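You operate a simulated robot arm through the tools that you are given. There is no shell and no other tool. Be economical: measure what you need, move in short steps, check, and stop when the job is done.

The job below is to be done with a simulated robot arm. You get a single attempt, and the scene is never put back.

JOB
Set the back rest as the trolley card says, then lock the table side rail up.
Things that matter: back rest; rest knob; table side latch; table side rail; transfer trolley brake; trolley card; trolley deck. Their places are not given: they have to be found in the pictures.

The check looks at the end state, three seconds after you hand in, the way a careful person would. Anything else that was tipped, shoved, dropped, spilled or broken makes it a failure.

ROBOT AND FRAMES
A 7-joint arm with a fingered hand, fixed in place. Base frame: the origin is at the foot of the arm, x ahead of it, y to its left, z up. Lengths are in mm, angles in rad, forces in N, time in s.
Its first joint turns from -1.204 to 3.002 rad. Payload 5 kg.
The TCP is the grasp point between the finger pads, 32 mm short of the fingertips. In the tool frame z runs along the fingers and y along their closing line. Largest opening 160 mm; the body of the gripper starts 89 mm behind the TCP. The gripper is a hand of 3 fingers: y runs from the thumb to the fingers, the wrist lies at [0, 0, -252] in the tool frame, and closing takes about 1.5 s.
Orientation is told as [roll, pitch, yaw] about the base's x, y, z axes, in that order, counted from this pose: with the fingers straight down and closing along the base's y, the tool's x points along the base's -x, its y along +y and its z along -z.

CONTROLS
- The arm moves only by the tool arm_command. Its argument "plan" is a list of rows, each a list of 3 entries, a list of its own where there are three numbers: the shift along the tool's x, y, z in mm, then the turn, a rotation vector about the tool's x, y, z in rad, then the opening, from 0 (shut) to 1 (fully open). In form: [[[dx, dy, dz], [rx, ry, rz], claw], ...]. A call has 1 to 20 rows; each row shifts and turns the commanded pose from where the row before left it, along the tool's axes as they then stand. A row lasts 0.2 s, in which the tool goes at most 50 mm and 0.15 rad; a call with a longer step from one row to the next is refused whole, and so is a gripper value outside its range. Where a pose cannot be reached the arm comes as near as it can. A force on the tool above 40 N (or 10 N above the force at the start of the call, whichever is more), or a blocked arm, ends the call early, and 0.2 s more pass. The fingers move at their own pace (about 108 mm/s each) and stop on an object; they squeeze with about 31 N. The grip force told is the motor's: it shows also when the fingers shut on nothing. Time passes only in rows, and 0.2 s behind the last, so rows that do not move let the fingers close. It gives the time, the measured TCP pose, the force on the tool (base axes), the opening and the grip force at its end, in the units of the frame above (readings bear some noise), with the torque about the TCP (base axes, N m) and any sound that the robot's microphone picked up.
- Cameras (640 x 400 px; columns grow to the right, rows downward): "scene" is fixed at [49.3, -651.6, 1265.2]; the picture's right is [-0.03, -1.00, 0.00], its down [-0.56, 0.02, -0.83] and it looks along [0.83, -0.03, -0.56] (base axes); focal length 277 px, centre (320, 200). "wrist" rides on the gripper at [65, -4, -116] in the tool frame; the picture's right is [0.06, 1.00, 0.00], its down [-0.87, 0.05, -0.49] and it looks along [-0.49, 0.03, 0.87] (tool axes); focal length 261 px, centre (320, 200).
- snapshot(camera): a new picture of that camera. The clock stands still meanwhile.
- move_column(by): slides the trunk up (or, below 0, down) by that many mm; the arm rides with it, the base frame stays. It gives what a move gives, with no picture.
- hand_shape(shape): the hand has 3 fingers and takes this shape, open, in about a second: jaw (thumb against the fingers, like two jaws); tri (thumb and two fingers); tip (a fingertip pinch); poke (one finger out to press); point (the index stretched); flat (the hand flat); cup (the hand cupped); fist (a fist). The gripper value then closes the fingers along that shape, each until it touches; the sizes above hold for jaw. It gives what a move gives, with no picture.
- measure_at(camera, pixels): for up to 12 pixels [column, row] of the newest picture of that camera ("zoom" is the newest enlarged one), the place [x, y, z] in the base frame of the surface seen there, good to about 2 mm. The clock stands still meanwhile.
- enlarge(camera, box): a new picture of the part [left, top, right, bottom] of that camera's present view, enlarged. The clock stands still meanwhile.
- close_job(): hands the job in; it is judged then, once.

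Go step by step. Measure first, check grasps and placings, and put right what went wrong. The budget is 80 turns and 54 pictures, counting those below and the enlarged ones. Unless the task says otherwise, let go and move clear before handing in, and close with one line.

The tools are called after "Request:" as name(argument=value, ...) on one line, values as JSON. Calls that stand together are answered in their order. arm_command: Moves the arm, as the interface text tells. Its arguments: {"type":"object","properties":{"plan":{"type":"array","items":{"type":"array"}}},"required":["plan"]} The other tools are called the same way: move_column (by) slides the trunk up or down; hand_shape (shape) gives the hand a shape; snapshot (camera) takes a picture; measure_at (camera, pixels) gives the place of the surface under pixels of a picture; enlarge (camera, box) takes an enlarged picture of a part of a camera's view; close_job () hands the job in.

At the start:

```text
time_s: 0.0
eef_pos: [689.5, -407.4, 1045.2]
ee_rot: [0.0, 0.0, -0.002]
force: [0.7, 0.3, 1.1]
moment: [0.0, 0.0, 0.02]
opening: 159.6
gripper_force: 0.2
shape: jaw
trunk travel left (down, up): [-375.0, 565.0]
```

scene: 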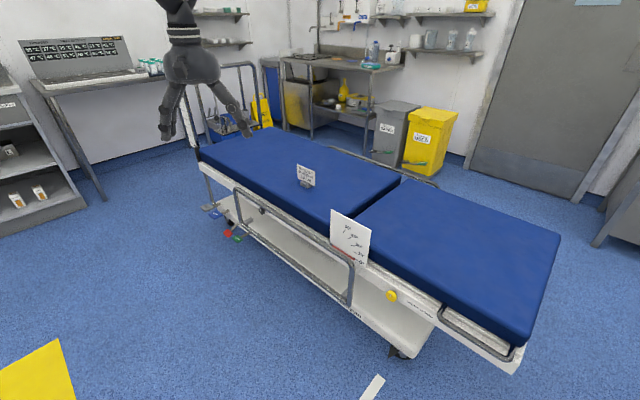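
wrist: 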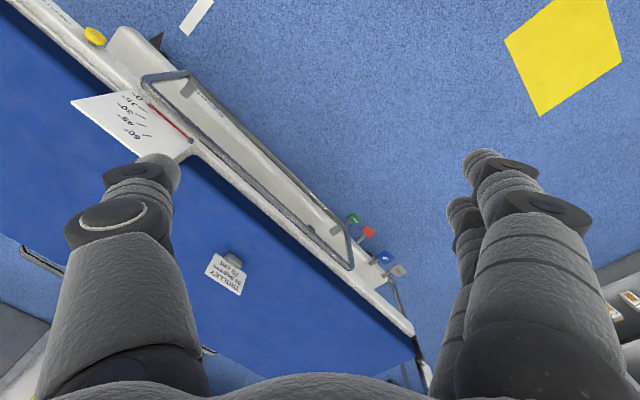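

The scene shows the trolley with a card at (306,175), an angle scale plate at (350,237), a yellow knob at (391,295) and the side rail at (295,245). I'll enlarge these to read them.

Request:
enlarge(camera="scene", box=[285, 155, 335, 195])

Request:
enlarge(camera="scene", box=[310, 200, 450, 310])

Request:
enlarge(camera="scene", box=[190, 170, 380, 320])

Request:
enlarge(camera="wrist", box=[190, 240, 260, 300])

```text
10.00 times, centred on (310, 175) of scene
```

zoom: 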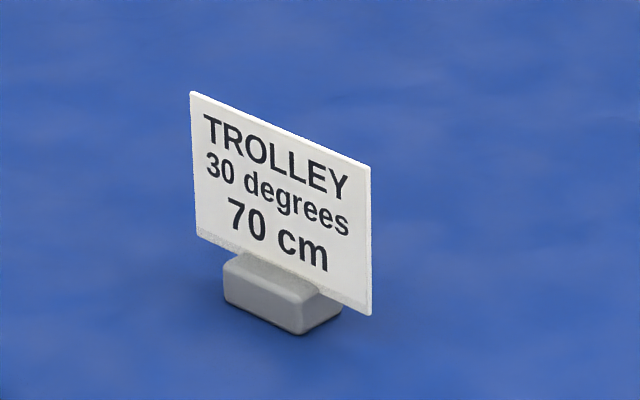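

```text
3.64 times, centred on (380, 255) of scene
```

zoom: 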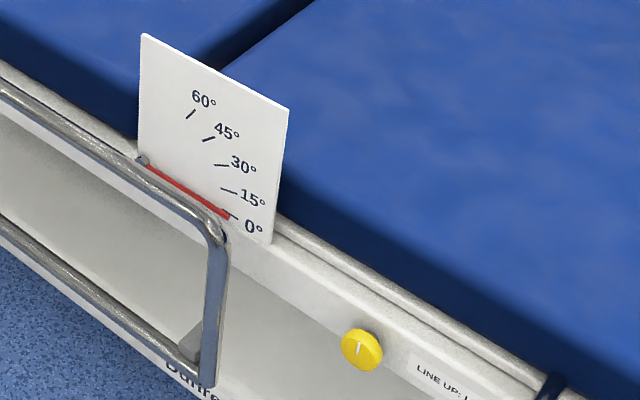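

```text
2.67 times, centred on (285, 245) of scene
```

zoom: 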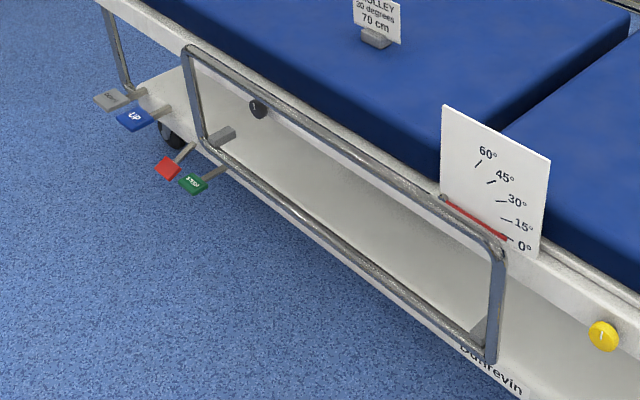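

```text
6.67 times, centred on (225, 270) of wrist
```

zoom: 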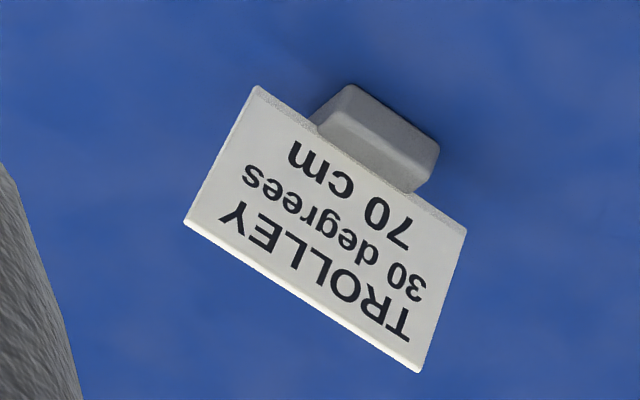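

The card says 30 degrees (70 cm is for the deck). I need the labels near the knob and any latches on both rails, so I'll enlarge those.

Request:
enlarge(camera="scene", box=[370, 270, 450, 320])

Request:
enlarge(camera="scene", box=[190, 180, 290, 250])

Request:
enlarge(camera="scene", box=[420, 290, 540, 370])

Request:
enlarge(camera="scene", box=[320, 130, 460, 210])

Request:
measure_at(camera="scene", pixels=[[391, 295], [235, 190], [353, 262], [348, 303], [241, 222], [262, 210], [306, 175], [280, 150], [460, 230], [440, 315], [512, 355], [340, 265]])

```text
8.00 times, centred on (410, 295) of scene
```

zoom: 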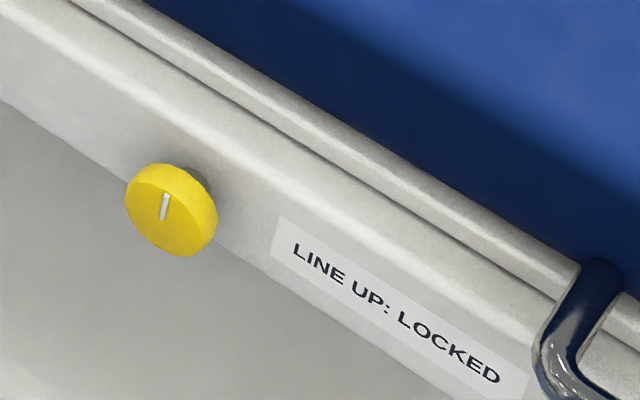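

```text
5.71 times, centred on (240, 215) of scene
```

zoom: 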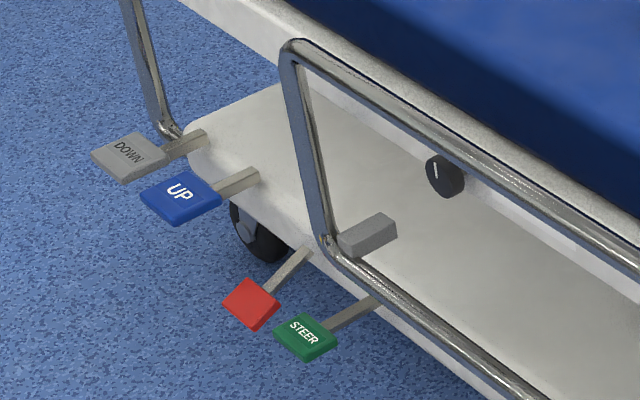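

```text
5.00 times, centred on (480, 330) of scene
```

zoom: 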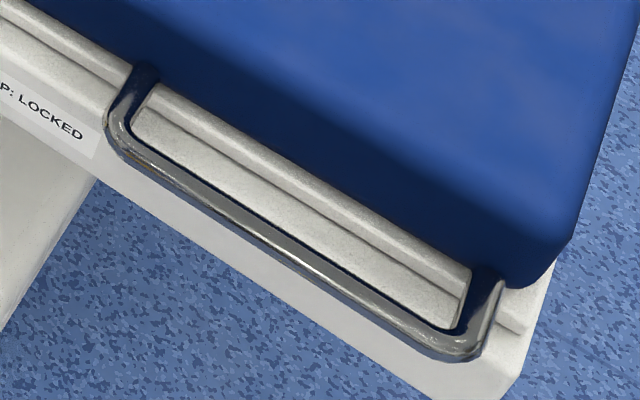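

```text
4.57 times, centred on (390, 170) of scene
```

zoom: 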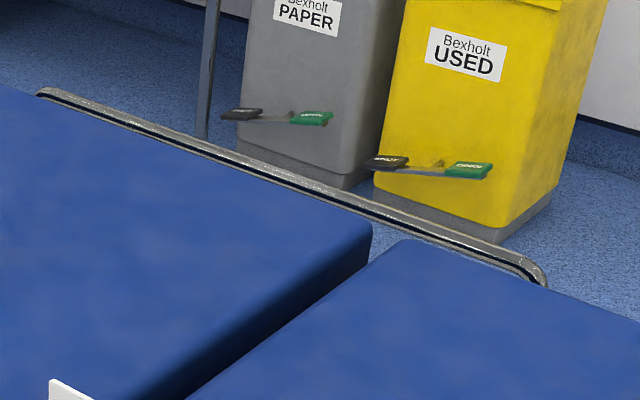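

```text
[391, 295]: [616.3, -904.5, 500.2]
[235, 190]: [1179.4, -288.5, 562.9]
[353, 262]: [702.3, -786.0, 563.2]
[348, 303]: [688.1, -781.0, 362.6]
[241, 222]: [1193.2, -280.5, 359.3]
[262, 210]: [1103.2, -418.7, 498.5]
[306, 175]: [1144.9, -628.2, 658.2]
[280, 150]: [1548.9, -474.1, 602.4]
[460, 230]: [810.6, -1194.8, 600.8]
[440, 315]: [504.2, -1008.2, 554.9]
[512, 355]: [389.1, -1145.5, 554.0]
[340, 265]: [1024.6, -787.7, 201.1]
```

The knob at (391,295) points "LINE UP: LOCKED", and the hinge pointer reads 0°. I now want to look at the rail's mounts, the black knob and the far rail, so I'll use the wrist view and measure them.

Request:
enlarge(camera="wrist", box=[130, 60, 290, 160])

Request:
enlarge(camera="wrist", box=[290, 180, 434, 270])

Request:
measure_at(camera="scene", pixels=[[436, 184], [332, 152], [255, 207], [217, 214], [221, 214], [229, 233], [237, 238], [213, 207], [420, 200], [285, 262], [300, 220], [252, 221]])

```text
4.00 times, centred on (210, 110) of wrist
```

zoom: 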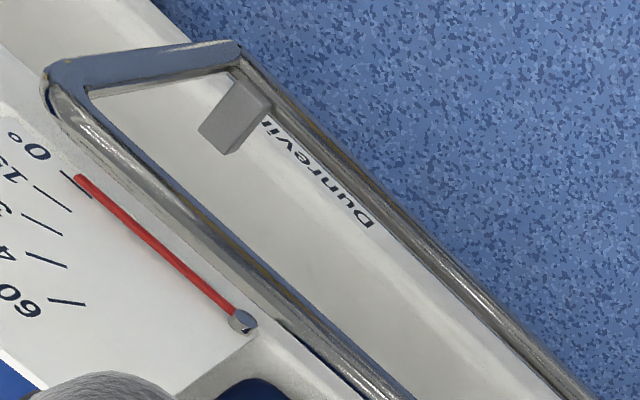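

```text
4.44 times, centred on (362, 225) of wrist
```

zoom: 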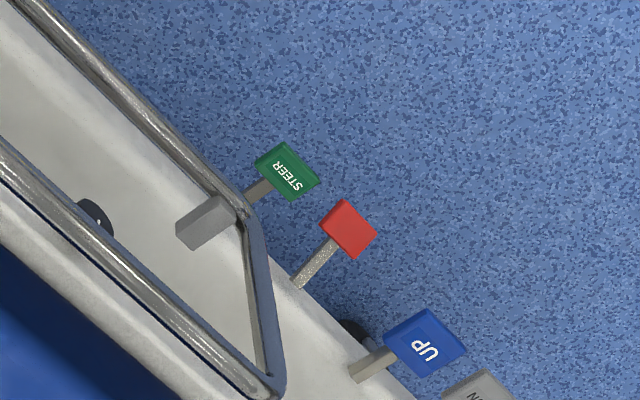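

```text
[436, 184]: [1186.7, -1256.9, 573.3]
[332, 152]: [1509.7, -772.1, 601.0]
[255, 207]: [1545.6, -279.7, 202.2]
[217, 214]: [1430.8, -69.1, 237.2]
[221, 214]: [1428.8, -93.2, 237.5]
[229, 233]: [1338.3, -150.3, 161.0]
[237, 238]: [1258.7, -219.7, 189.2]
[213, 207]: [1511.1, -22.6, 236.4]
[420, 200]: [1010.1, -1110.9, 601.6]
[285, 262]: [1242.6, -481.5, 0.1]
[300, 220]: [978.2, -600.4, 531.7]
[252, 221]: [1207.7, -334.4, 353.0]
```

Both rails sit at about z 565, level with the deck, so they are down; only the near one is within reach. I'll turn the wrist to face the trolley side for a closer look at the knobs and rail mounts.

Request:
arm_command(plan=[[[0, 0, 0], [0, 0, 0.13], 0.5], [[0, 0, 0], [0, 0, 0.13], 0.5], [[0, 0, 0], [0, 0, 0.13], 0.5], [[0, 0, 0], [0, 0, 0.13], 0.5], [[0, 0, 0], [0, 0, 0.13], 0.5], [[0, 0, 0], [0, 0, 0.135], 0.5], [[0, 0, 0], [0, -0.14, 0], 0.5], [[0, 0, 0], [0, -0.14, 0], 0.5], [[0, 0, 0], [0, -0.14, 0], 0.5], [[0, 0, 0], [0, -0.14, 0], 0.5], [[0, 0, 0], [0, -0.14, 0], 0.5]])

Request:
move_column(by=-300)

Request:
snapshot(camera="wrist")

```text
time_s: 2.4
eef_pos: [689.4, -407.2, 1045.5]
ee_rot: [0.0, -0.7, -0.787]
force: [-0.2, 0.3, -0.2]
moment: [0.02, -0.03, 0.05]
opening: 80.7
gripper_force: 0.0
shape: jaw
trunk travel left (down, up): [-375.0, 565.0]
```

```text
time_s: 5.4
eef_pos: [688.7, -407.2, 745.5]
ee_rot: [-0.001, -0.701, -0.785]
force: [-0.6, 0.1, -0.7]
moment: [-0.02, -0.02, 0.01]
opening: 80.6
gripper_force: 0.2
shape: jaw
trunk travel left (down, up): [-75.0, 865.0]
```

```text
41 pictures are left
```

wrist: 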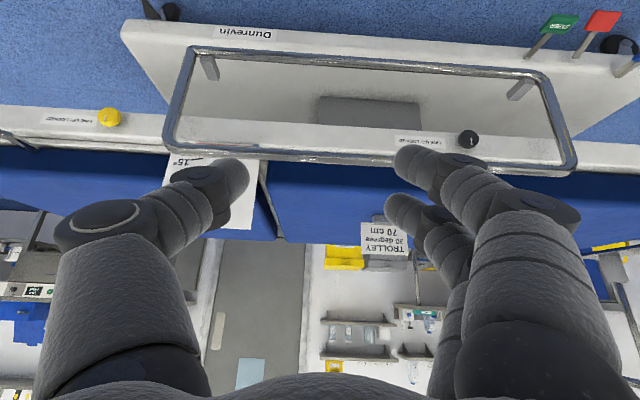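

The upside-down view shows a label beside the black knob at (420,140) and the rail blocks at (208,68) and (520,88). I'll enlarge these.

Request:
enlarge(camera="wrist", box=[390, 115, 490, 165])

Request:
enlarge(camera="wrist", box=[480, 0, 640, 110])

Request:
measure_at(camera="wrist", pixels=[[468, 139], [216, 76], [204, 60], [510, 96], [528, 84], [190, 48], [175, 148], [300, 125], [330, 61], [330, 155], [600, 20], [370, 110]])

```text
6.40 times, centred on (440, 140) of wrist
```

zoom: 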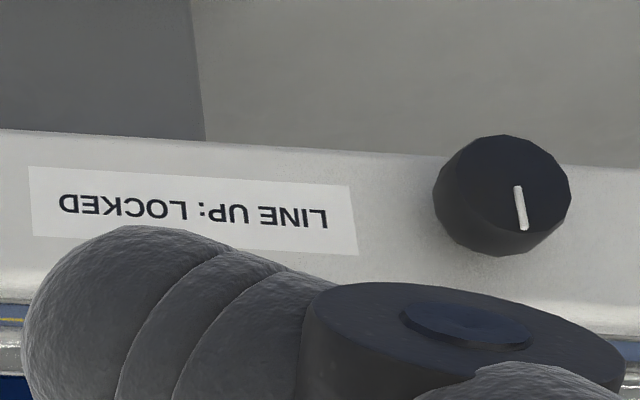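

```text
3.64 times, centred on (560, 55) of wrist
```

zoom: 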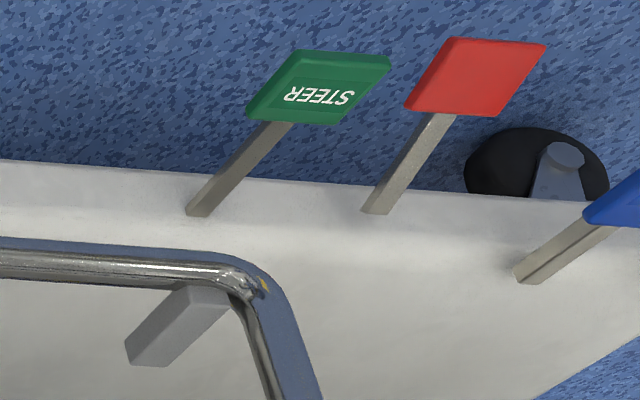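

```text
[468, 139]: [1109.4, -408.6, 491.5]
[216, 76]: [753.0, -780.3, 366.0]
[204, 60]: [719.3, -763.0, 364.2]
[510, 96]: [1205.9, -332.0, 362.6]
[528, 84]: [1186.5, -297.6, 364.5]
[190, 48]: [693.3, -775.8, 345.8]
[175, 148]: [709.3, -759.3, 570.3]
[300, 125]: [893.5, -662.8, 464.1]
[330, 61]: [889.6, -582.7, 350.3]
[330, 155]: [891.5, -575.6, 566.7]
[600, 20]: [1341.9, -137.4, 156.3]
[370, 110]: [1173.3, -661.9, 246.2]
```

Black knob's label also reads "LINE UP: LOCKED", so it is the rail latch, now locked. I'll level the hand toward the trolley and bring it in front of the yellow rest knob, measuring knob points first.

Request:
measure_at(camera="wrist", pixels=[[108, 117], [100, 117], [116, 118], [108, 110], [108, 124], [140, 128]])

Request:
arm_command(plan=[[[0, 0, 0], [0, -0.145, 0], 0.6], [[0, 0, 0], [0, -0.145, 0], 0.6], [[0, 0, 0], [0, -0.145, 0], 0.6], [[0, 0, 0], [0, -0.145, 0], 0.6], [[0, 0, 0], [0, -0.145, 0], 0.6], [[0, 0, 0], [0, -0.145, 0], 0.6], [[20, -40, 12], [0, 0, 0], 0.6], [[20, -40, 12], [0, 0, 0], 0.6], [[20, -40, 12], [0, 0, 0], 0.6], [[20, -40, 12], [0, 0, 0], 0.6], [[20, -40, 12], [0, 0, 0], 0.6], [[20, -40, 12], [0, 0, 0], 0.6], [[20, -40, 12], [0, 0, 0], 0.6], [[20, -40, 12], [0, 0, 0], 0.6], [[20, -40, 12], [0, 0, 0], 0.6], [[20, -40, 12], [0, 0, 0], 0.6]])

Request:
snapshot(camera="wrist")

Request:
snapshot(camera="scene")

```text
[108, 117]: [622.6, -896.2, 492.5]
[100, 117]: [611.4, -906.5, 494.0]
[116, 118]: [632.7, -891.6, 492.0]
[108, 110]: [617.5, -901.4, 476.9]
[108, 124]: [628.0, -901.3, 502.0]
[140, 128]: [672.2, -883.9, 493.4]
```

```text
time_s: 8.8
eef_pos: [521.0, -941.8, 596.0]
ee_rot: [-0.939, -1.57, 0.155]
force: [-0.2, 1.0, 0.2]
moment: [-0.01, 0.03, 0.0]
opening: 95.6
gripper_force: 0.0
shape: jaw
out of reach, approached as far as the arm can: row 2, 3, 4, 5, 6
trunk travel left (down, up): [-75.0, 865.0]
```

```text
38 pictures are left
```

wrist: 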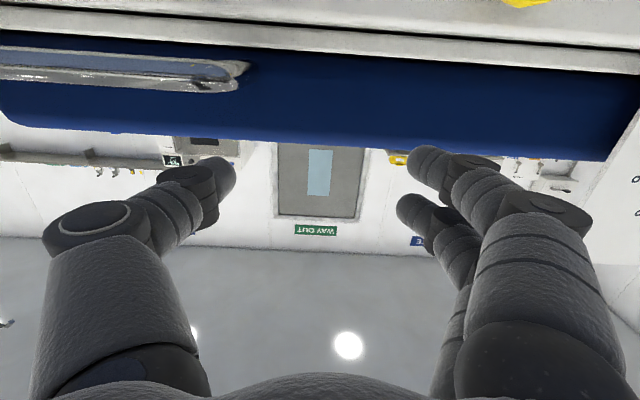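

```text
37 pictures are left
```

scene: 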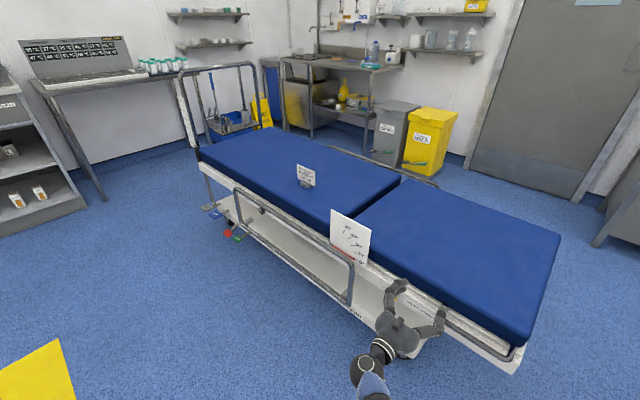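

The hand is level at u≈298 mm along the trolley, above the knob. I'll back off a little, shift to the front of the knob, and look again.

Request:
arm_command(plan=[[[0, 0, -40], [0, 0, 0], 0.5], [[0, 32, 0], [0, 0, 0], 0.5], [[33, 32, 0], [0, 0, 0], 0.5], [[33, 33, 0], [0, 0, 0], 0.5], [[34, 0, 0], [0, 0, 0], 0.5]])

Request:
snapshot(camera="wrist")

```text
time_s: 10.0
eef_pos: [560.3, -844.7, 493.8]
ee_rot: [-0.91, -1.569, 0.126]
force: [0.0, 0.2, 0.3]
moment: [0.01, 0.02, 0.03]
opening: 80.5
gripper_force: 0.0
shape: jaw
trunk travel left (down, up): [-75.0, 865.0]
```

```text
36 pictures are left
```

wrist: 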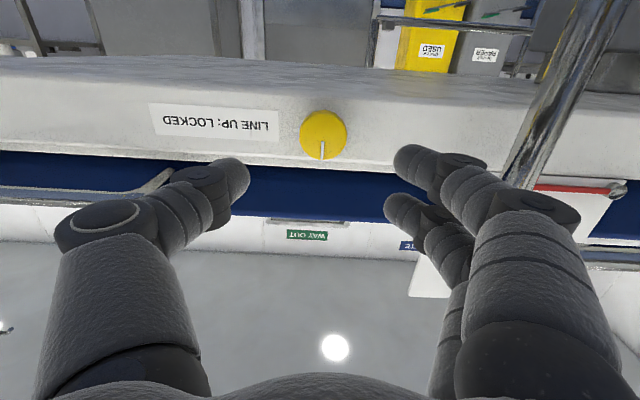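

The yellow knob is at (323,133) with its line up; I'll measure it precisely.

Request:
measure_at(camera="wrist", pixels=[[323, 130], [304, 132], [342, 132], [323, 115], [323, 155], [370, 130], [323, 90], [220, 122]])

```text
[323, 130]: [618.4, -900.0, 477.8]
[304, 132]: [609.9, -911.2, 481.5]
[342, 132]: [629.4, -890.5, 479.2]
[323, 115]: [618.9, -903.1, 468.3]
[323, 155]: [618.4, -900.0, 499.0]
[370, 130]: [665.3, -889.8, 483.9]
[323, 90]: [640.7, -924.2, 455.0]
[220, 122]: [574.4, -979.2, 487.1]
```

Knob face centre is about (618.7,-900.7,484). I'll advance 66 mm so the fingers overlap the knob by ~17 mm, then close.

Request:
arm_command(plan=[[[10, 1.6, 20], [0, 0, 0], 0.5], [[0, 0, 25], [0, 0, 0], 0.5], [[0, 0, 21], [0, 0, 0], 0.5], [[0, 0, 0], [0, 0, 0], 0.3], [[0, 0, 0], [0, 0, 0], 0.1], [[0, 0, 0], [0, 0, 0], 0.1], [[0, 0, 0], [0, 0, 0], 0.1], [[0, 0, 0], [0, 0, 0], 0.1]])

Request:
snapshot(camera="wrist")

```text
time_s: 11.8
eef_pos: [607.8, -891.4, 484.4]
ee_rot: [-0.069, -1.571, -0.717]
force: [0.3, -7.8, 0.3]
moment: [0.01, 0.05, -0.1]
opening: 24.9
gripper_force: 30.9
shape: jaw
trunk travel left (down, up): [-75.0, 865.0]
```

```text
35 pictures are left
```

wrist: 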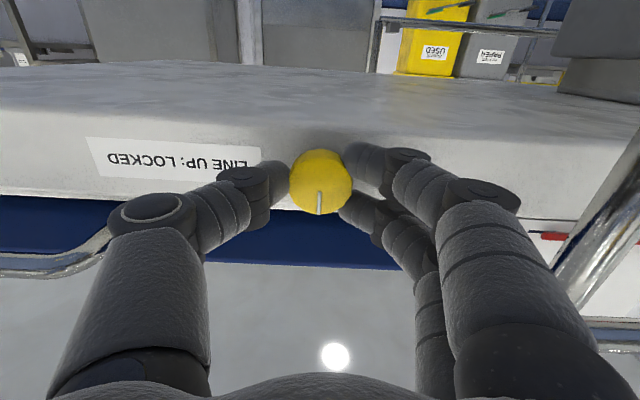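

The fingers hold the knob (31 N, at (320,180)). I'll try turning it about the tool axis by 0.7 rad and watch the torque.

Request:
arm_command(plan=[[[0, 0, 0], [0, 0, 0.1], 0.1], [[0, 0, 0], [0, 0, 0.14], 0.1], [[0, 0, 0], [0, 0, 0.14], 0.1], [[0, 0, 0], [0, 0, 0.14], 0.1], [[0, 0, 0], [0, 0, 0.14], 0.1], [[0, 0, 0], [0, 0, 0], 0.1]])

Request:
snapshot(camera="wrist")

```text
time_s: 13.2
eef_pos: [610.9, -889.7, 480.2]
ee_rot: [1.561, -0.909, -2.346]
force: [19.3, 12.3, -30.1]
moment: [-0.31, 1.06, 0.37]
opening: 23.6
gripper_force: 31.5
shape: jaw
trunk travel left (down, up): [-75.0, 865.0]
```

```text
34 pictures are left
```

wrist: 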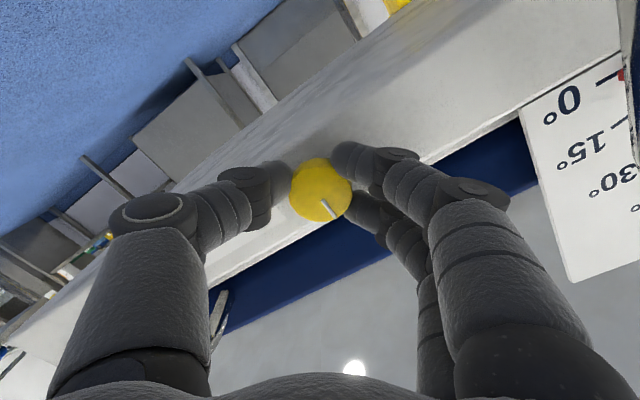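

The line at (330,206) tilted with the world, so the knob slipped; that way is a stop. I'll release, return, regrip and turn the other way.

Request:
arm_command(plan=[[[0, 0, 0], [0, 0, 0], 0.4], [[0, 0, 0], [0, 0, 0], 0.4], [[0, 0, 0], [0, 0, -0.14], 0.4], [[0, 0, 0], [0, 0, -0.14], 0.4], [[0, 0, 0], [0, 0, -0.14], 0.4], [[0, 0, 0], [0, 0, -0.14], 0.4], [[0, 0, 0], [0, 0, -0.1], 0.4], [[0, 0, 0], [0, 0, 0], 0.4]])

```text
time_s: 15.0
eef_pos: [609.3, -891.0, 485.6]
ee_rot: [-0.814, -1.569, 0.03]
force: [-0.6, 0.9, -0.3]
moment: [0.0, -0.04, -0.01]
opening: 63.4
gripper_force: 0.2
shape: jaw
trunk travel left (down, up): [-75.0, 865.0]
```

Back at the start angle with the TCP centred on the knob. I'll regrip and turn the opposite way.

Request:
arm_command(plan=[[[0, 0, 4], [0, 0, 0], 0.3], [[0, 0, 0], [0, 0, 0], 0.1], [[0, 0, 0], [0, 0, 0], 0.0], [[0, 0, 0], [0, 0, 0], 0.0], [[0, 0, 0], [0, 0, 0], 0.0], [[0, 0, 0], [0, 0, -0.1], 0.0], [[0, 0, 0], [0, 0, -0.1], 0.0], [[0, 0, 0], [0, 0, -0.1], 0.0], [[0, 0, 0], [0, 0, -0.1], 0.0], [[0, 0, 0], [0, 0, -0.1], 0.0], [[0, 0, 0], [0, 0, -0.1], 0.0], [[0, 0, 0], [0, 0, -0.1], 0.0], [[0, 0, 0], [0, 0, 0], 0.0]])

Request:
snapshot(camera="wrist")

```text
time_s: 17.8
eef_pos: [610.6, -893.7, 484.2]
ee_rot: [-1.568, -0.871, 0.785]
force: [-1.5, -13.0, -3.7]
moment: [0.04, 0.04, -0.25]
opening: 24.8
gripper_force: 31.1
shape: jaw
trunk travel left (down, up): [-75.0, 865.0]
```

```text
33 pictures are left
```

wrist: 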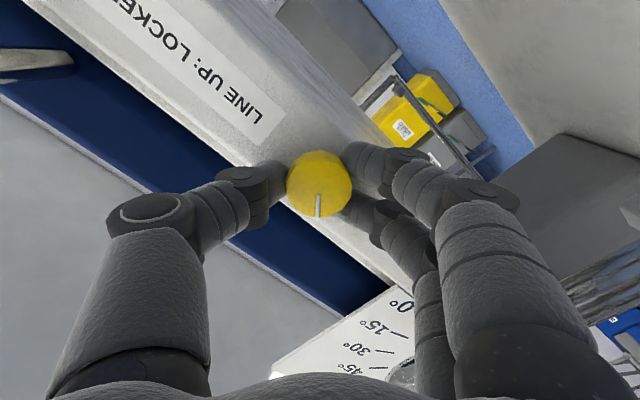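

The line stays fixed relative to the hand, so the knob turned 0.7 rad freely. I'll continue toward ~90°.

Request:
arm_command(plan=[[[0, 0, 0], [0, 0, -0.1], 0.0], [[0, 0, 0], [0, 0, -0.1], 0.0], [[0, 0, 0], [0, 0, -0.1], 0.0], [[0, 0, 0], [0, 0, -0.1], 0.0], [[0, 0, 0], [0, 0, -0.1], 0.0], [[0, 0, 0], [0, 0, -0.1], 0.0], [[0, 0, 0], [0, 0, -0.1], 0.0], [[0, 0, 0], [0, 0, -0.1], 0.0], [[0, 0, 0], [0, 0, 0], 0.0]])

Request:
snapshot(camera="wrist")

```text
time_s: 19.8
eef_pos: [612.3, -893.9, 484.3]
ee_rot: [-1.569, -0.07, 0.785]
force: [-2.8, -13.3, -0.7]
moment: [-0.05, 0.02, -0.24]
opening: 25.0
gripper_force: 31.3
shape: jaw
trunk travel left (down, up): [-75.0, 865.0]
```

```text
32 pictures are left
```

wrist: 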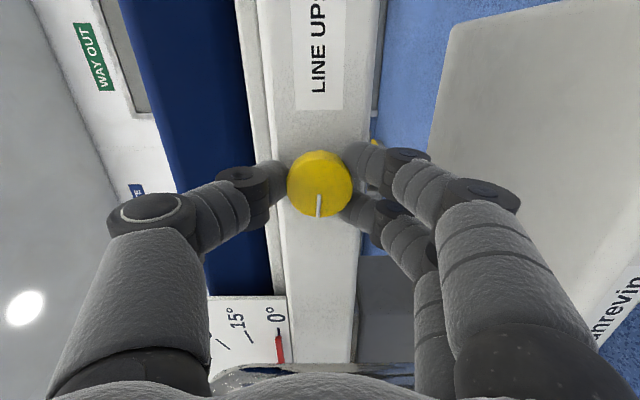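

The knob has turned ~90° (line vertical in view, "LINE UP" label sideways). I'll release, back off, and inspect handle and hinge.

Request:
arm_command(plan=[[[0, 0, 0], [0, 0, 0], 0.3], [[0, 0, 0], [0, 0, 0], 0.4], [[0, 0, -20], [0, 0, 0], 0.4], [[0, 0, -40], [0, 0, 0], 0.4], [[0, 0, -40], [0, 0, 0], 0.4], [[0, 0, -40], [0, 0, 0], 0.4]])

Request:
snapshot(camera="scene")

Request:
measure_at(camera="scene", pixels=[[331, 244], [360, 259], [443, 312], [470, 332], [490, 345], [507, 356], [448, 305], [520, 346], [470, 327], [530, 335], [560, 235], [525, 340]])

Request:
enlarge(camera="scene", box=[380, 270, 540, 370])

```text
time_s: 21.4
eef_pos: [418.8, -792.5, 345.9]
ee_rot: [-1.317, 0.192, 0.814]
force: [0.0, 0.6, 1.2]
moment: [0.0, 0.03, -0.05]
opening: 64.0
gripper_force: 0.0
shape: jaw
trunk travel left (down, up): [-75.0, 865.0]
stopped in row 6: the arm was blocked; the commanded pose is now the measured one
```

```text
31 pictures are left
```

scene: 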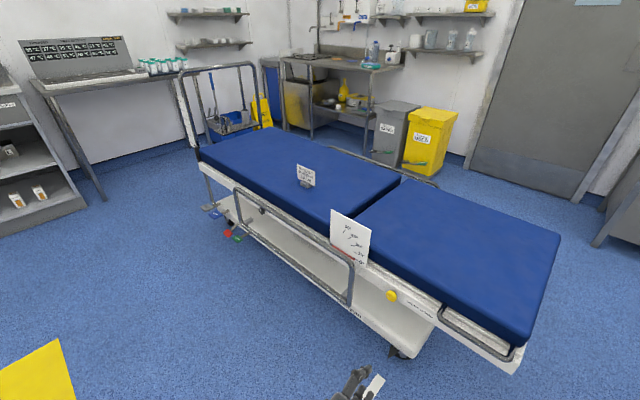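

```text
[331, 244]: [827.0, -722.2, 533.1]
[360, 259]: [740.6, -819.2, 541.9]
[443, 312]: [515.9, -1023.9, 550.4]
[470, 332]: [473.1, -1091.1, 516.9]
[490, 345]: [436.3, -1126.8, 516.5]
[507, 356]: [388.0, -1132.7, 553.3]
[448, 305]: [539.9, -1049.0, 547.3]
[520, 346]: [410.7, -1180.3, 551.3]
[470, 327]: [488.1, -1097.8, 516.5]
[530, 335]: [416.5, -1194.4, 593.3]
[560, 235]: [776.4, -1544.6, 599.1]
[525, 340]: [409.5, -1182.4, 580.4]
```

```text
4.00 times, centred on (460, 320) of scene
```

zoom: 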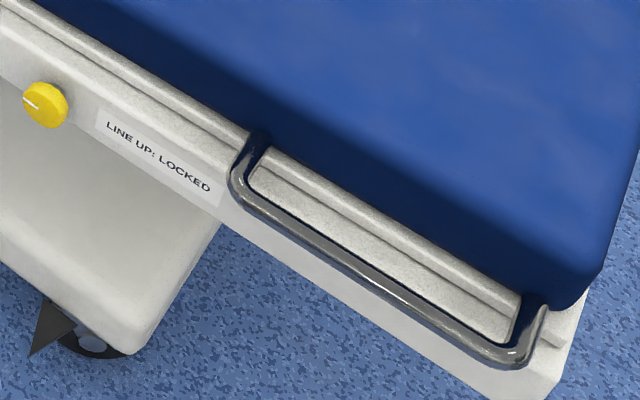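

The knob line is now horizontal (unlocked) at zoom (35,103). I'll measure the U-handle bar points in the zoom.

Request:
measure_at(camera="zoom", pixels=[[238, 185], [256, 207], [310, 241], [370, 277], [430, 313], [490, 349], [525, 355], [540, 320], [255, 145], [370, 262], [370, 285], [330, 180]])

Request:
enlarge(camera="scene", box=[320, 200, 400, 270])

Request:
measure_at(camera="zoom", pixels=[[185, 260], [170, 258], [330, 345], [260, 305], [380, 130], [350, 355]])

```text
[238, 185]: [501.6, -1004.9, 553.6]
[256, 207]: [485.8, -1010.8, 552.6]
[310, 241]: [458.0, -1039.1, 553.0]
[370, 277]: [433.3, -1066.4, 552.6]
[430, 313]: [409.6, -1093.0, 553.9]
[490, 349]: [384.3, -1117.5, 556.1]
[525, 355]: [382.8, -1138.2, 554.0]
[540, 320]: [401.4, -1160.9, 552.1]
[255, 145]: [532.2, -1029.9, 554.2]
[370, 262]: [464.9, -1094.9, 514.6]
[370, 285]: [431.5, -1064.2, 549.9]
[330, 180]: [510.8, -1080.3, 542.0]
```

```text
5.71 times, centred on (360, 235) of scene
```

zoom: 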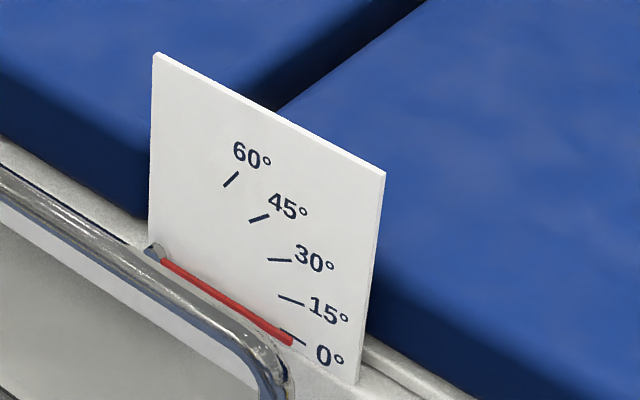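

```text
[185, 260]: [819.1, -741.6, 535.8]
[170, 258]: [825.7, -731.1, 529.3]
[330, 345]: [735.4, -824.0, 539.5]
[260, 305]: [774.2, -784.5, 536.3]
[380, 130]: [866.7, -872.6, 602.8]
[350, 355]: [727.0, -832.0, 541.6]
```

Bar of the rest handle runs at n≈1064 mm, z≈545, e.g. (458,-1039). I'll bring the hand to a slightly oblique, level pose with vertical closing, 90 mm short of the bar.

Request:
arm_command(plan=[[[0, 0, 0], [0.052, 0.1, 0.06], 0.5], [[0, 0, 0], [0.052, 0.1, 0.06], 0.5], [[0, 0, 0], [0.052, 0.1, 0.06], 0.5], [[0, 0, 0], [0.052, 0.1, 0.06], 0.5], [[8.8, -33.2, 26.3], [0, 0, 0], 0.5], [[8.8, -33.2, 26.3], [0, 0, 0], 0.5], [[8.8, -33.2, 26.3], [0, 0, 0], 0.5], [[8.8, -33.2, 26.3], [0, 0, 0], 0.5], [[8.8, -33.2, 26.3], [0, 0, 0], 0.5], [[8.8, -33.2, 26.3], [0, 0, 0], 0.5]])

Request:
snapshot(camera="wrist")

```text
time_s: 23.6
eef_pos: [420.1, -1069.1, 623.6]
ee_rot: [-1.557, 0.043, 0.432]
force: [-0.4, 0.0, -0.2]
moment: [-0.05, -0.02, 0.02]
opening: 80.5
gripper_force: 0.0
shape: jaw
out of reach, approached as far as the arm can: row 1, 2, 3, 4
trunk travel left (down, up): [-75.0, 865.0]
```

```text
28 pictures are left
```

wrist: 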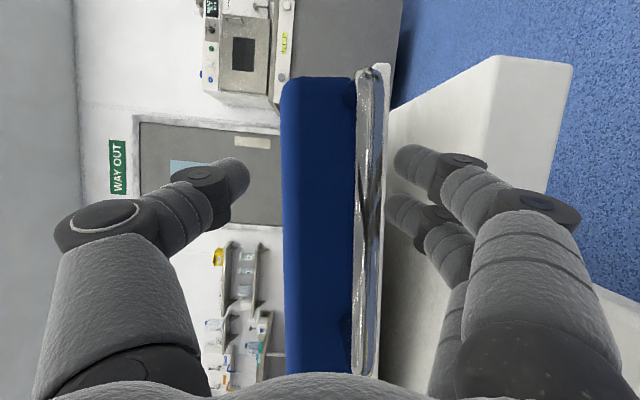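

The reading says TCP at (420,-1069,624), above the bar seen at (368,220). I'll measure points to place it.

Request:
measure_at(camera="wrist", pixels=[[368, 100], [368, 220], [362, 340], [372, 220], [380, 220], [320, 220], [346, 220]])

Request:
enlarge(camera="scene", box=[380, 250, 540, 370])

```text
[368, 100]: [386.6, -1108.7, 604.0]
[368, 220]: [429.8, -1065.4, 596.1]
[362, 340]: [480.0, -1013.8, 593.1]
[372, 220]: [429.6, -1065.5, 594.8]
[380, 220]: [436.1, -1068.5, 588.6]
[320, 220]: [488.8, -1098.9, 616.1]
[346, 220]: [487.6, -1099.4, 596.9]
```

```text
3.33 times, centred on (460, 310) of scene
```

zoom: 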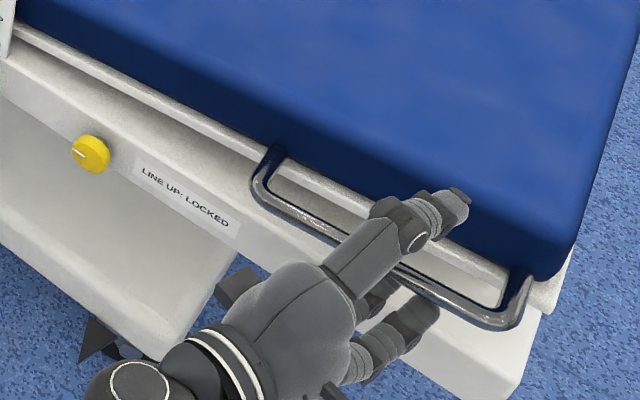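

The bar now reads z≈595: the lower finger already lifted the rest ~5° and the bar sits between thumb and fingers. I'll ease down and forward while closing on it.

Request:
arm_command(plan=[[[0, 8, 5], [0, 0, 0], 0.4], [[0, 8, 5], [0, 0, 0], 0.3], [[0, 8, 2], [0, 0, 0], 0.2], [[0, 4, 0], [0, 0, 0], 0.1], [[0, 0, 0], [0, 0, 0], 0.0], [[0, 0, 0], [0, 0, 0], 0.0], [[0, 0, 0], [0, 0, 0], 0.0]])

Request:
snapshot(camera="wrist")

```text
time_s: 25.2
eef_pos: [425.2, -1080.2, 594.3]
ee_rot: [-1.555, 0.043, 0.433]
force: [8.1, -12.5, 4.4]
moment: [0.17, -0.07, 0.13]
opening: 0.2
gripper_force: 31.3
shape: jaw
trunk travel left (down, up): [-75.0, 865.0]
```

```text
26 pictures are left
```

wrist: 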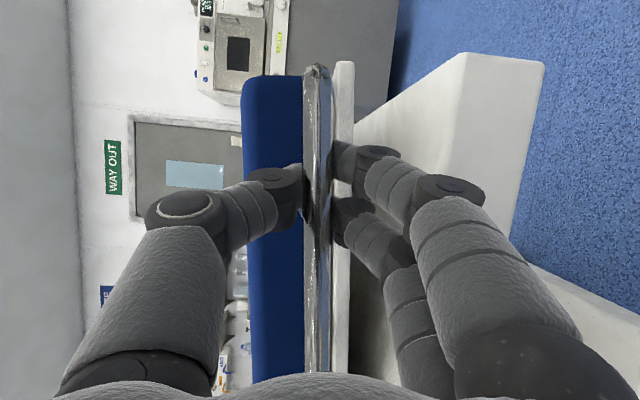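

The bar is held at (318,200). I'll lift along the hinge arc (radius ≈536 mm), rotating with it, in a first stage of ~0.2 rad.

Request:
arm_command(plan=[[[-1.8, -21.3, -1.3], [0.0138, 0, -0.0375], 0.0], [[-1.8, -21.3, -1.3], [0.0138, 0, -0.0375], 0.0], [[-1.8, -21.3, -1.3], [0.0138, 0, -0.0375], 0.0], [[-1.8, -21.3, -1.3], [0.0138, 0, -0.0375], 0.0], [[-1.8, -21.3, -1.3], [0.0138, 0, -0.0375], 0.0], [[0, 0, 0], [0, 0, 0], 0.0]])

Request:
enlarge(camera="scene", box=[320, 160, 560, 320])

```text
time_s: 26.6
eef_pos: [440.3, -1065.5, 698.6]
ee_rot: [-1.625, 0.233, 0.43]
force: [11.1, -13.8, 4.0]
moment: [0.2, -0.12, 0.14]
opening: 0.2
gripper_force: 31.0
shape: jaw
trunk travel left (down, up): [-75.0, 865.0]
```

```text
2.50 times, centred on (440, 240) of scene
```

zoom: 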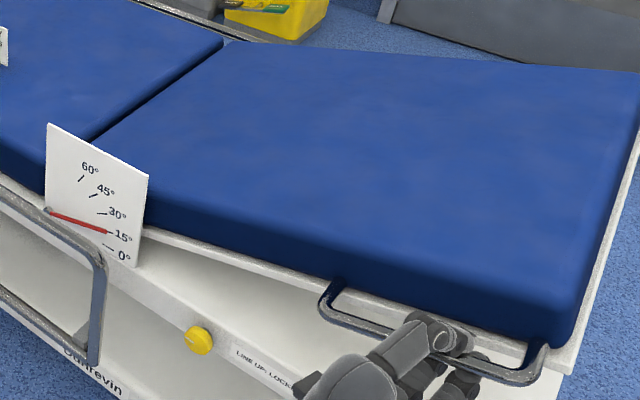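

The pointer is at about 16–17°. I'll continue another ~13.4°.

Request:
arm_command(plan=[[[-1.75, -20.8, -1.3], [0.0135, 0, -0.0366], 0.0], [[-1.75, -20.8, -1.3], [0.0135, 0, -0.0366], 0.0], [[-1.75, -20.8, -1.3], [0.0135, 0, -0.0366], 0.0], [[-1.75, -20.8, -1.3], [0.0135, 0, -0.0366], 0.0], [[-1.75, -20.8, -1.3], [0.0135, 0, -0.0366], 0.0], [[-1.75, -20.8, -1.3], [0.0135, 0, -0.0366], 0.0], [[0, 0, 0], [0, 0, 0], 0.0]])

Request:
enlarge(camera="scene", box=[325, 205, 385, 265])

```text
time_s: 28.2
eef_pos: [478.4, -1026.3, 811.4]
ee_rot: [-1.715, 0.451, 0.404]
force: [5.8, -15.0, 4.4]
moment: [0.17, -0.1, 0.06]
opening: 0.0
gripper_force: 31.4
shape: jaw
trunk travel left (down, up): [-75.0, 865.0]
```

```text
6.67 times, centred on (355, 235) of scene
```

zoom: 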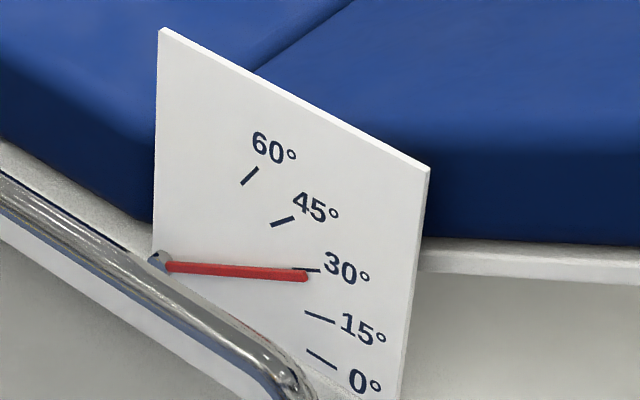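

The pointer is nearly on the 30° tick (zoom (305,276) vs tick (305,270), with parallax). I'll measure the pointer and rest edge in 3D to get the actual angle.

Request:
measure_at(camera="zoom", pixels=[[175, 267], [200, 269], [240, 272], [270, 274], [300, 277]])

Request:
snapshot(camera="scene")

Request:
measure_at(camera="scene", pixels=[[420, 200], [460, 200], [500, 200], [440, 220], [480, 220], [520, 230]])

```text
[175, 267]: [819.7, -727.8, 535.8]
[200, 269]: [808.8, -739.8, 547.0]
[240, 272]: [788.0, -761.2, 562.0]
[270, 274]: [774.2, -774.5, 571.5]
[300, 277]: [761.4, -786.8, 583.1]
```

```text
23 pictures are left
```

scene: 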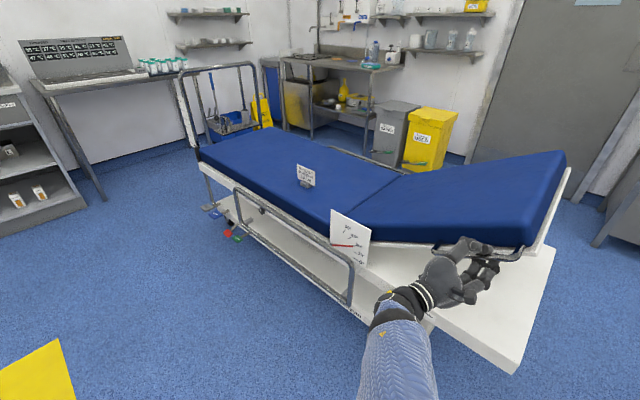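

```text
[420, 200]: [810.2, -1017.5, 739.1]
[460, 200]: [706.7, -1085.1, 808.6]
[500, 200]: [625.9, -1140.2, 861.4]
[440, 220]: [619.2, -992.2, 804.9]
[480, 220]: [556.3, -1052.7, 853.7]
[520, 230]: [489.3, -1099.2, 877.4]
```

Measured pointer slope ≈29.7°, surface slope ≈29.6°. I'll open slowly and check whether the rest holds itself.

Request:
arm_command(plan=[[[0, -1, 0], [0, 0, 0], 0.05], [[0, 0, 0], [0, 0, 0], 0.1], [[0, 0, 0], [0, 0, 0], 0.2], [[0, 0, 0], [0, 0, 0], 0.3], [[0, 0, 0], [0, 0, 0], 0.35], [[0, 0, 0], [0, 0, 0], 0.35]])

Request:
enlarge(camera="scene", box=[325, 205, 385, 265])

Request:
measure_at(camera="zoom", pixels=[[175, 267], [200, 269], [240, 272], [270, 274], [300, 277]])

```text
time_s: 29.6
eef_pos: [477.7, -1025.6, 811.6]
ee_rot: [-1.711, 0.451, 0.405]
force: [0.2, 0.3, 0.7]
moment: [0.0, 0.02, 0.02]
opening: 55.4
gripper_force: 0.0
shape: jaw
trunk travel left (down, up): [-75.0, 865.0]
```

```text
6.67 times, centred on (355, 235) of scene
```

zoom: 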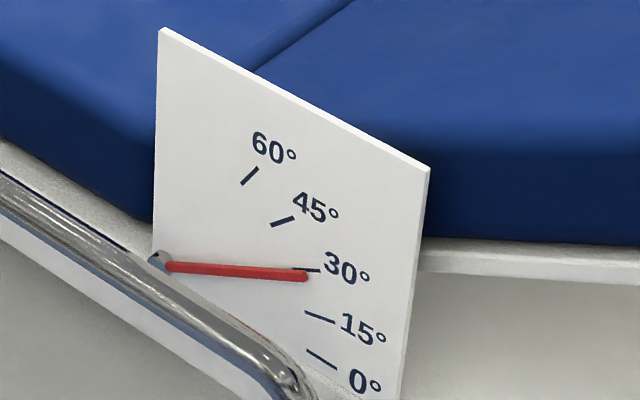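

```text
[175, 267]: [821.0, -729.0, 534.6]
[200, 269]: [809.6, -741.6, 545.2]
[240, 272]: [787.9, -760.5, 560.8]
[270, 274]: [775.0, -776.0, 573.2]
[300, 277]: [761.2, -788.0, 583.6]
```

The rest holds itself (pointer ≈30.2°, no force on the hand). I'll back the hand straight out.

Request:
arm_command(plan=[[[0, 0, -15], [0, 0, 0], 0.35], [[0, 0, -20], [0, 0, 0], 0.35], [[0, 0, -20], [0, 0, 0], 0.35], [[0, 0, -20], [0, 0, 0], 0.35], [[0, 0, -20], [0, 0, 0], 0.35]])

Request:
snapshot(camera="scene")

```text
time_s: 30.8
eef_pos: [434.4, -941.9, 800.2]
ee_rot: [-1.712, 0.449, 0.406]
force: [-0.6, -0.8, -0.3]
moment: [-0.01, 0.01, -0.04]
opening: 55.4
gripper_force: 0.1
shape: jaw
trunk travel left (down, up): [-75.0, 865.0]
```

```text
21 pictures are left
```

scene: 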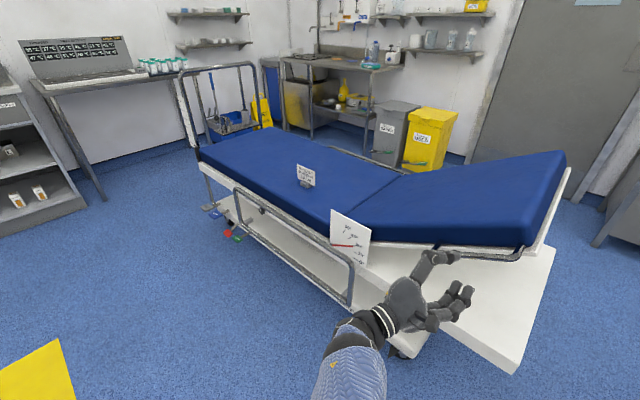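

The rest stays put. Now I'll rotate the hand back to the knob's unlocked angle and bring it in front of the yellow knob.

Request:
arm_command(plan=[[[0, 0, 0], [-0.0105, -0.068, 0.0937], 0.4], [[0, 0, 0], [-0.0105, -0.068, 0.0937], 0.4], [[0, 0, 0], [-0.0105, -0.068, 0.0937], 0.4], [[0, 0, 0], [-0.0105, -0.068, 0.0937], 0.4], [[0, 0, 0], [-0.0105, -0.068, 0.0937], 0.4], [[-20, 39.5, 0], [0, 0, 0], 0.4], [[-20, 39.5, 0], [0, 0, 0], 0.4], [[-20, 39.5, 0], [0, 0, 0], 0.4], [[-20, 39.5, 0], [0, 0, 0], 0.4], [[-20, 39.5, 0], [0, 0, 0], 0.4], [[-20, 39.5, 0], [0, 0, 0], 0.4], [[-20, 39.5, 0], [0, 0, 0], 0.4], [[-20, 39.5, 0], [0, 0, 0], 0.4]])

Request:
snapshot(camera="wrist")

```text
time_s: 33.6
eef_pos: [545.7, -830.2, 484.9]
ee_rot: [-1.572, 0.002, 0.784]
force: [-0.5, -1.3, 1.0]
moment: [0.07, 0.08, 0.05]
opening: 63.6
gripper_force: 0.0
shape: jaw
trunk travel left (down, up): [-75.0, 865.0]
```

```text
20 pictures are left
```

wrist: 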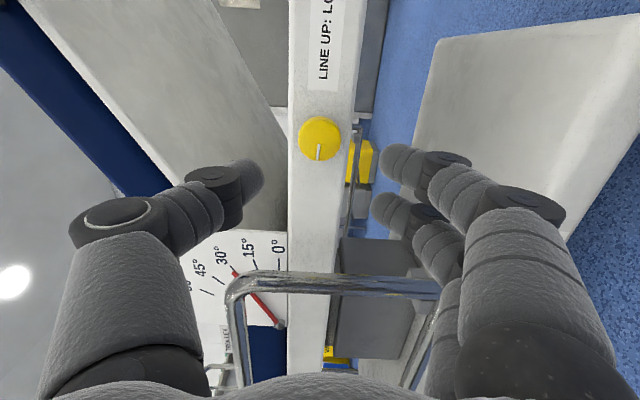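

The hand is right in front of the knob (320,138). I'll advance, grip, and turn it back +1.5 rad to line-up.

Request:
arm_command(plan=[[[-2, 0, 30], [0, 0, 0], 0.4], [[0, 0, 30], [0, 0, 0], 0.4], [[0, 0, 31], [0, 0, 0], 0.4], [[0, 0, 0], [0, 0, 0], 0.2], [[0, 0, 0], [0, 0, 0], 0.0], [[0, 0, 0], [0, 0, 0], 0.0], [[0, 0, 0], [0, 0, 0], 0.0], [[0, 0, 0], [0, 0, 0.1], 0.0], [[0, 0, 0], [0, 0, 0.1], 0.0], [[0, 0, 0], [0, 0, 0.1], 0.0], [[0, 0, 0], [0, 0, 0.1], 0.0], [[0, 0, 0], [0, 0, 0.1], 0.0], [[0, 0, 0], [0, 0, 0.1], 0.0], [[0, 0, 0], [0, 0, 0.1], 0.0], [[0, 0, 0], [0, 0, 0], 0.0]])

Request:
arm_command(plan=[[[0, 0, 0], [0, 0, 0.1], 0.0], [[0, 0, 0], [0, 0, 0.1], 0.0], [[0, 0, 0], [0, 0, 0.1], 0.0], [[0, 0, 0], [0, 0, 0.1], 0.0], [[0, 0, 0], [0, 0, 0.1], 0.0], [[0, 0, 0], [0, 0, 0.1], 0.0], [[0, 0, 0], [0, 0, 0.1], 0.0], [[0, 0, 0], [0, 0, 0.1], 0.0], [[0, 0, 0], [0, 0, 0.05], 0.0], [[0, 0, 0], [0, 0, 0], 0.0]])

Request:
snapshot(camera="wrist")

```text
time_s: 36.8
eef_pos: [613.6, -891.9, 485.2]
ee_rot: [-1.572, -0.699, 0.785]
force: [-2.7, 1.1, 8.9]
moment: [-0.2, -0.11, -0.06]
opening: 26.5
gripper_force: 30.7
shape: jaw
trunk travel left (down, up): [-75.0, 865.0]
```

```text
time_s: 39.0
eef_pos: [613.1, -892.3, 485.6]
ee_rot: [-1.697, -1.546, 0.911]
force: [-6.7, -7.2, 22.4]
moment: [-0.79, 0.15, -0.29]
opening: 26.5
gripper_force: 31.2
shape: jaw
trunk travel left (down, up): [-75.0, 865.0]
```

```text
19 pictures are left
```

wrist: 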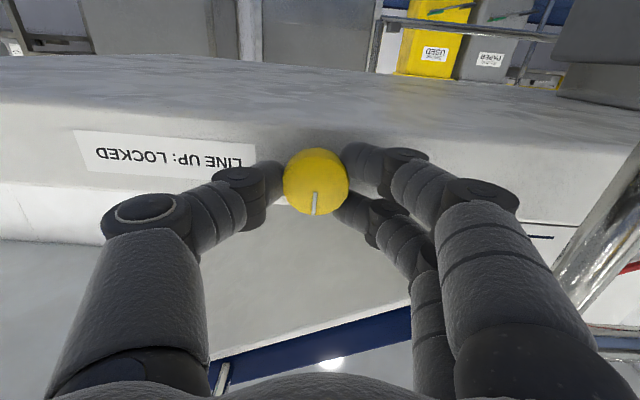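

The line is up again with torque ~0.8 Nm at the stop. I'll release, back off, and travel along the trolley to the black latch knob.

Request:
arm_command(plan=[[[0, 0, 0], [0, 0, 0], 0.2], [[0, 0, 0], [0, 0, 0], 0.4], [[0, 0, 0], [0, 0, 0], 0.4], [[0, 0, -20], [0, 0, 0], 0.4], [[0, 0, -25], [0, 0, 0], 0.4], [[0, 0, -25], [0, 0, 0], 0.4], [[0, 0, -25], [0, 0, 0], 0.4]])

Request:
enlarge(camera="scene", box=[325, 205, 425, 305])

```text
time_s: 40.6
eef_pos: [546.4, -825.7, 484.4]
ee_rot: [-1.554, -1.548, 0.767]
force: [-0.1, 0.8, 0.1]
moment: [0.01, 0.01, 0.02]
opening: 63.5
gripper_force: 0.2
shape: jaw
trunk travel left (down, up): [-75.0, 865.0]
```

```text
4.00 times, centred on (375, 255) of scene
```

zoom: 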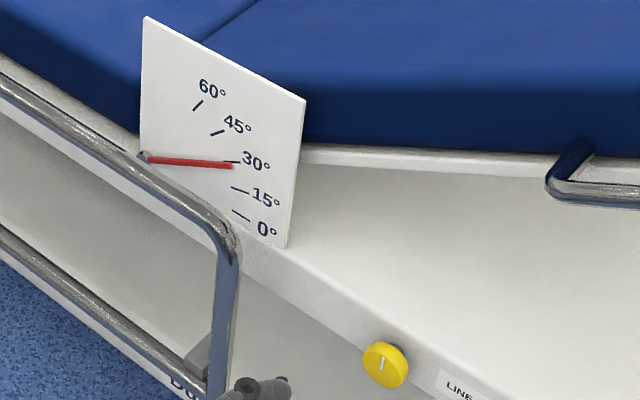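

Rest at 30° and knob line up at zoom (383,363). Now moving along to the black knob.

Request:
arm_command(plan=[[[0, 46, 0], [0, 0, 0], 0.4], [[0, 46, 0], [0, 0, 0], 0.4], [[0, 46, 0], [0, 0, 0], 0.4], [[0, 46, 0], [0, 0, 0], 0.4], [[0, 46, 0], [0, 0, 0], 0.4], [[0, 46, 0], [0, 0, 0], 0.4], [[0, 46, 0], [0, 0, 0], 0.4], [[0, 46, 0], [0, 0, 0], 0.4], [[0, 46, 0], [0, 0, 0], 0.4], [[0, 46, 0], [0, 0, 0], 0.4], [[0, 46, 0], [0, 0, 0], 0.4], [[0, 46, 0], [0, 0, 0], 0.4], [[0, 46, 0], [0, 0, 0], 0.4], [[0, 46, 0], [0, 0, 0], 0.4], [[0, 46, 0], [0, 0, 0], 0.4]])

Request:
snapshot(camera="wrist")

```text
time_s: 43.8
eef_pos: [1016.8, -368.5, 487.1]
ee_rot: [-1.816, -1.54, 1.079]
force: [0.4, -0.5, 0.5]
moment: [0.01, 0.01, 0.06]
opening: 64.0
gripper_force: 0.1
shape: jaw
out of reach, approached as far as the arm can: row 2, 3, 4, 5
trunk travel left (down, up): [-75.0, 865.0]
```

```text
17 pictures are left
```

wrist: 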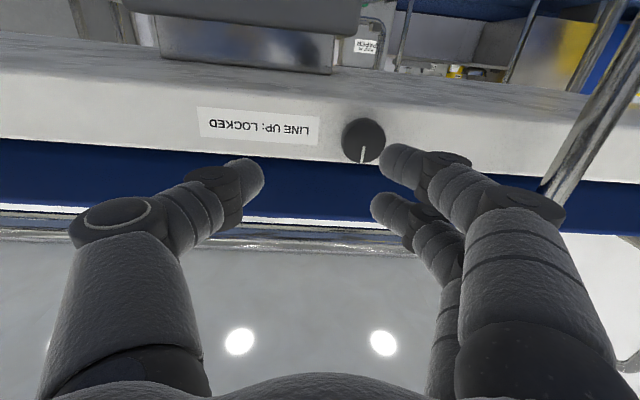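

The black knob shows at (363,142), line up. Measuring it.

Request:
measure_at(camera="wrist", pixels=[[363, 140], [347, 140], [380, 140], [361, 158], [363, 123], [450, 130], [640, 40], [580, 140]])

Request:
snapshot(camera="scene")

```text
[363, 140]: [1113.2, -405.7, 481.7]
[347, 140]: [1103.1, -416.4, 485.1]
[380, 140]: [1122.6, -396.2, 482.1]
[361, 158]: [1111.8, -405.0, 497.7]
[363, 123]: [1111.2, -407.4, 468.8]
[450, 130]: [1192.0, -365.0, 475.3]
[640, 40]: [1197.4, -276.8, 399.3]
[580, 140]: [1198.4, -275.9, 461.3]
```

```text
16 pictures are left
```

scene: 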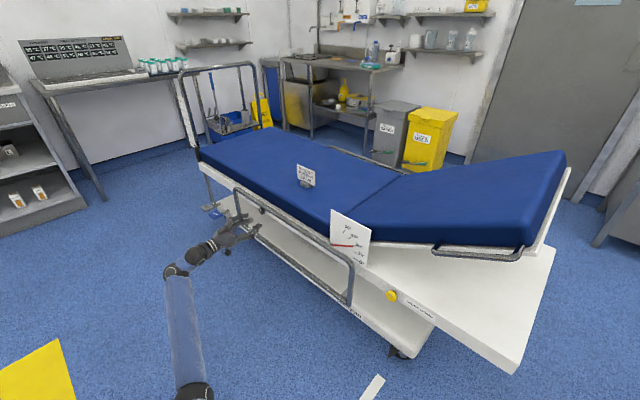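

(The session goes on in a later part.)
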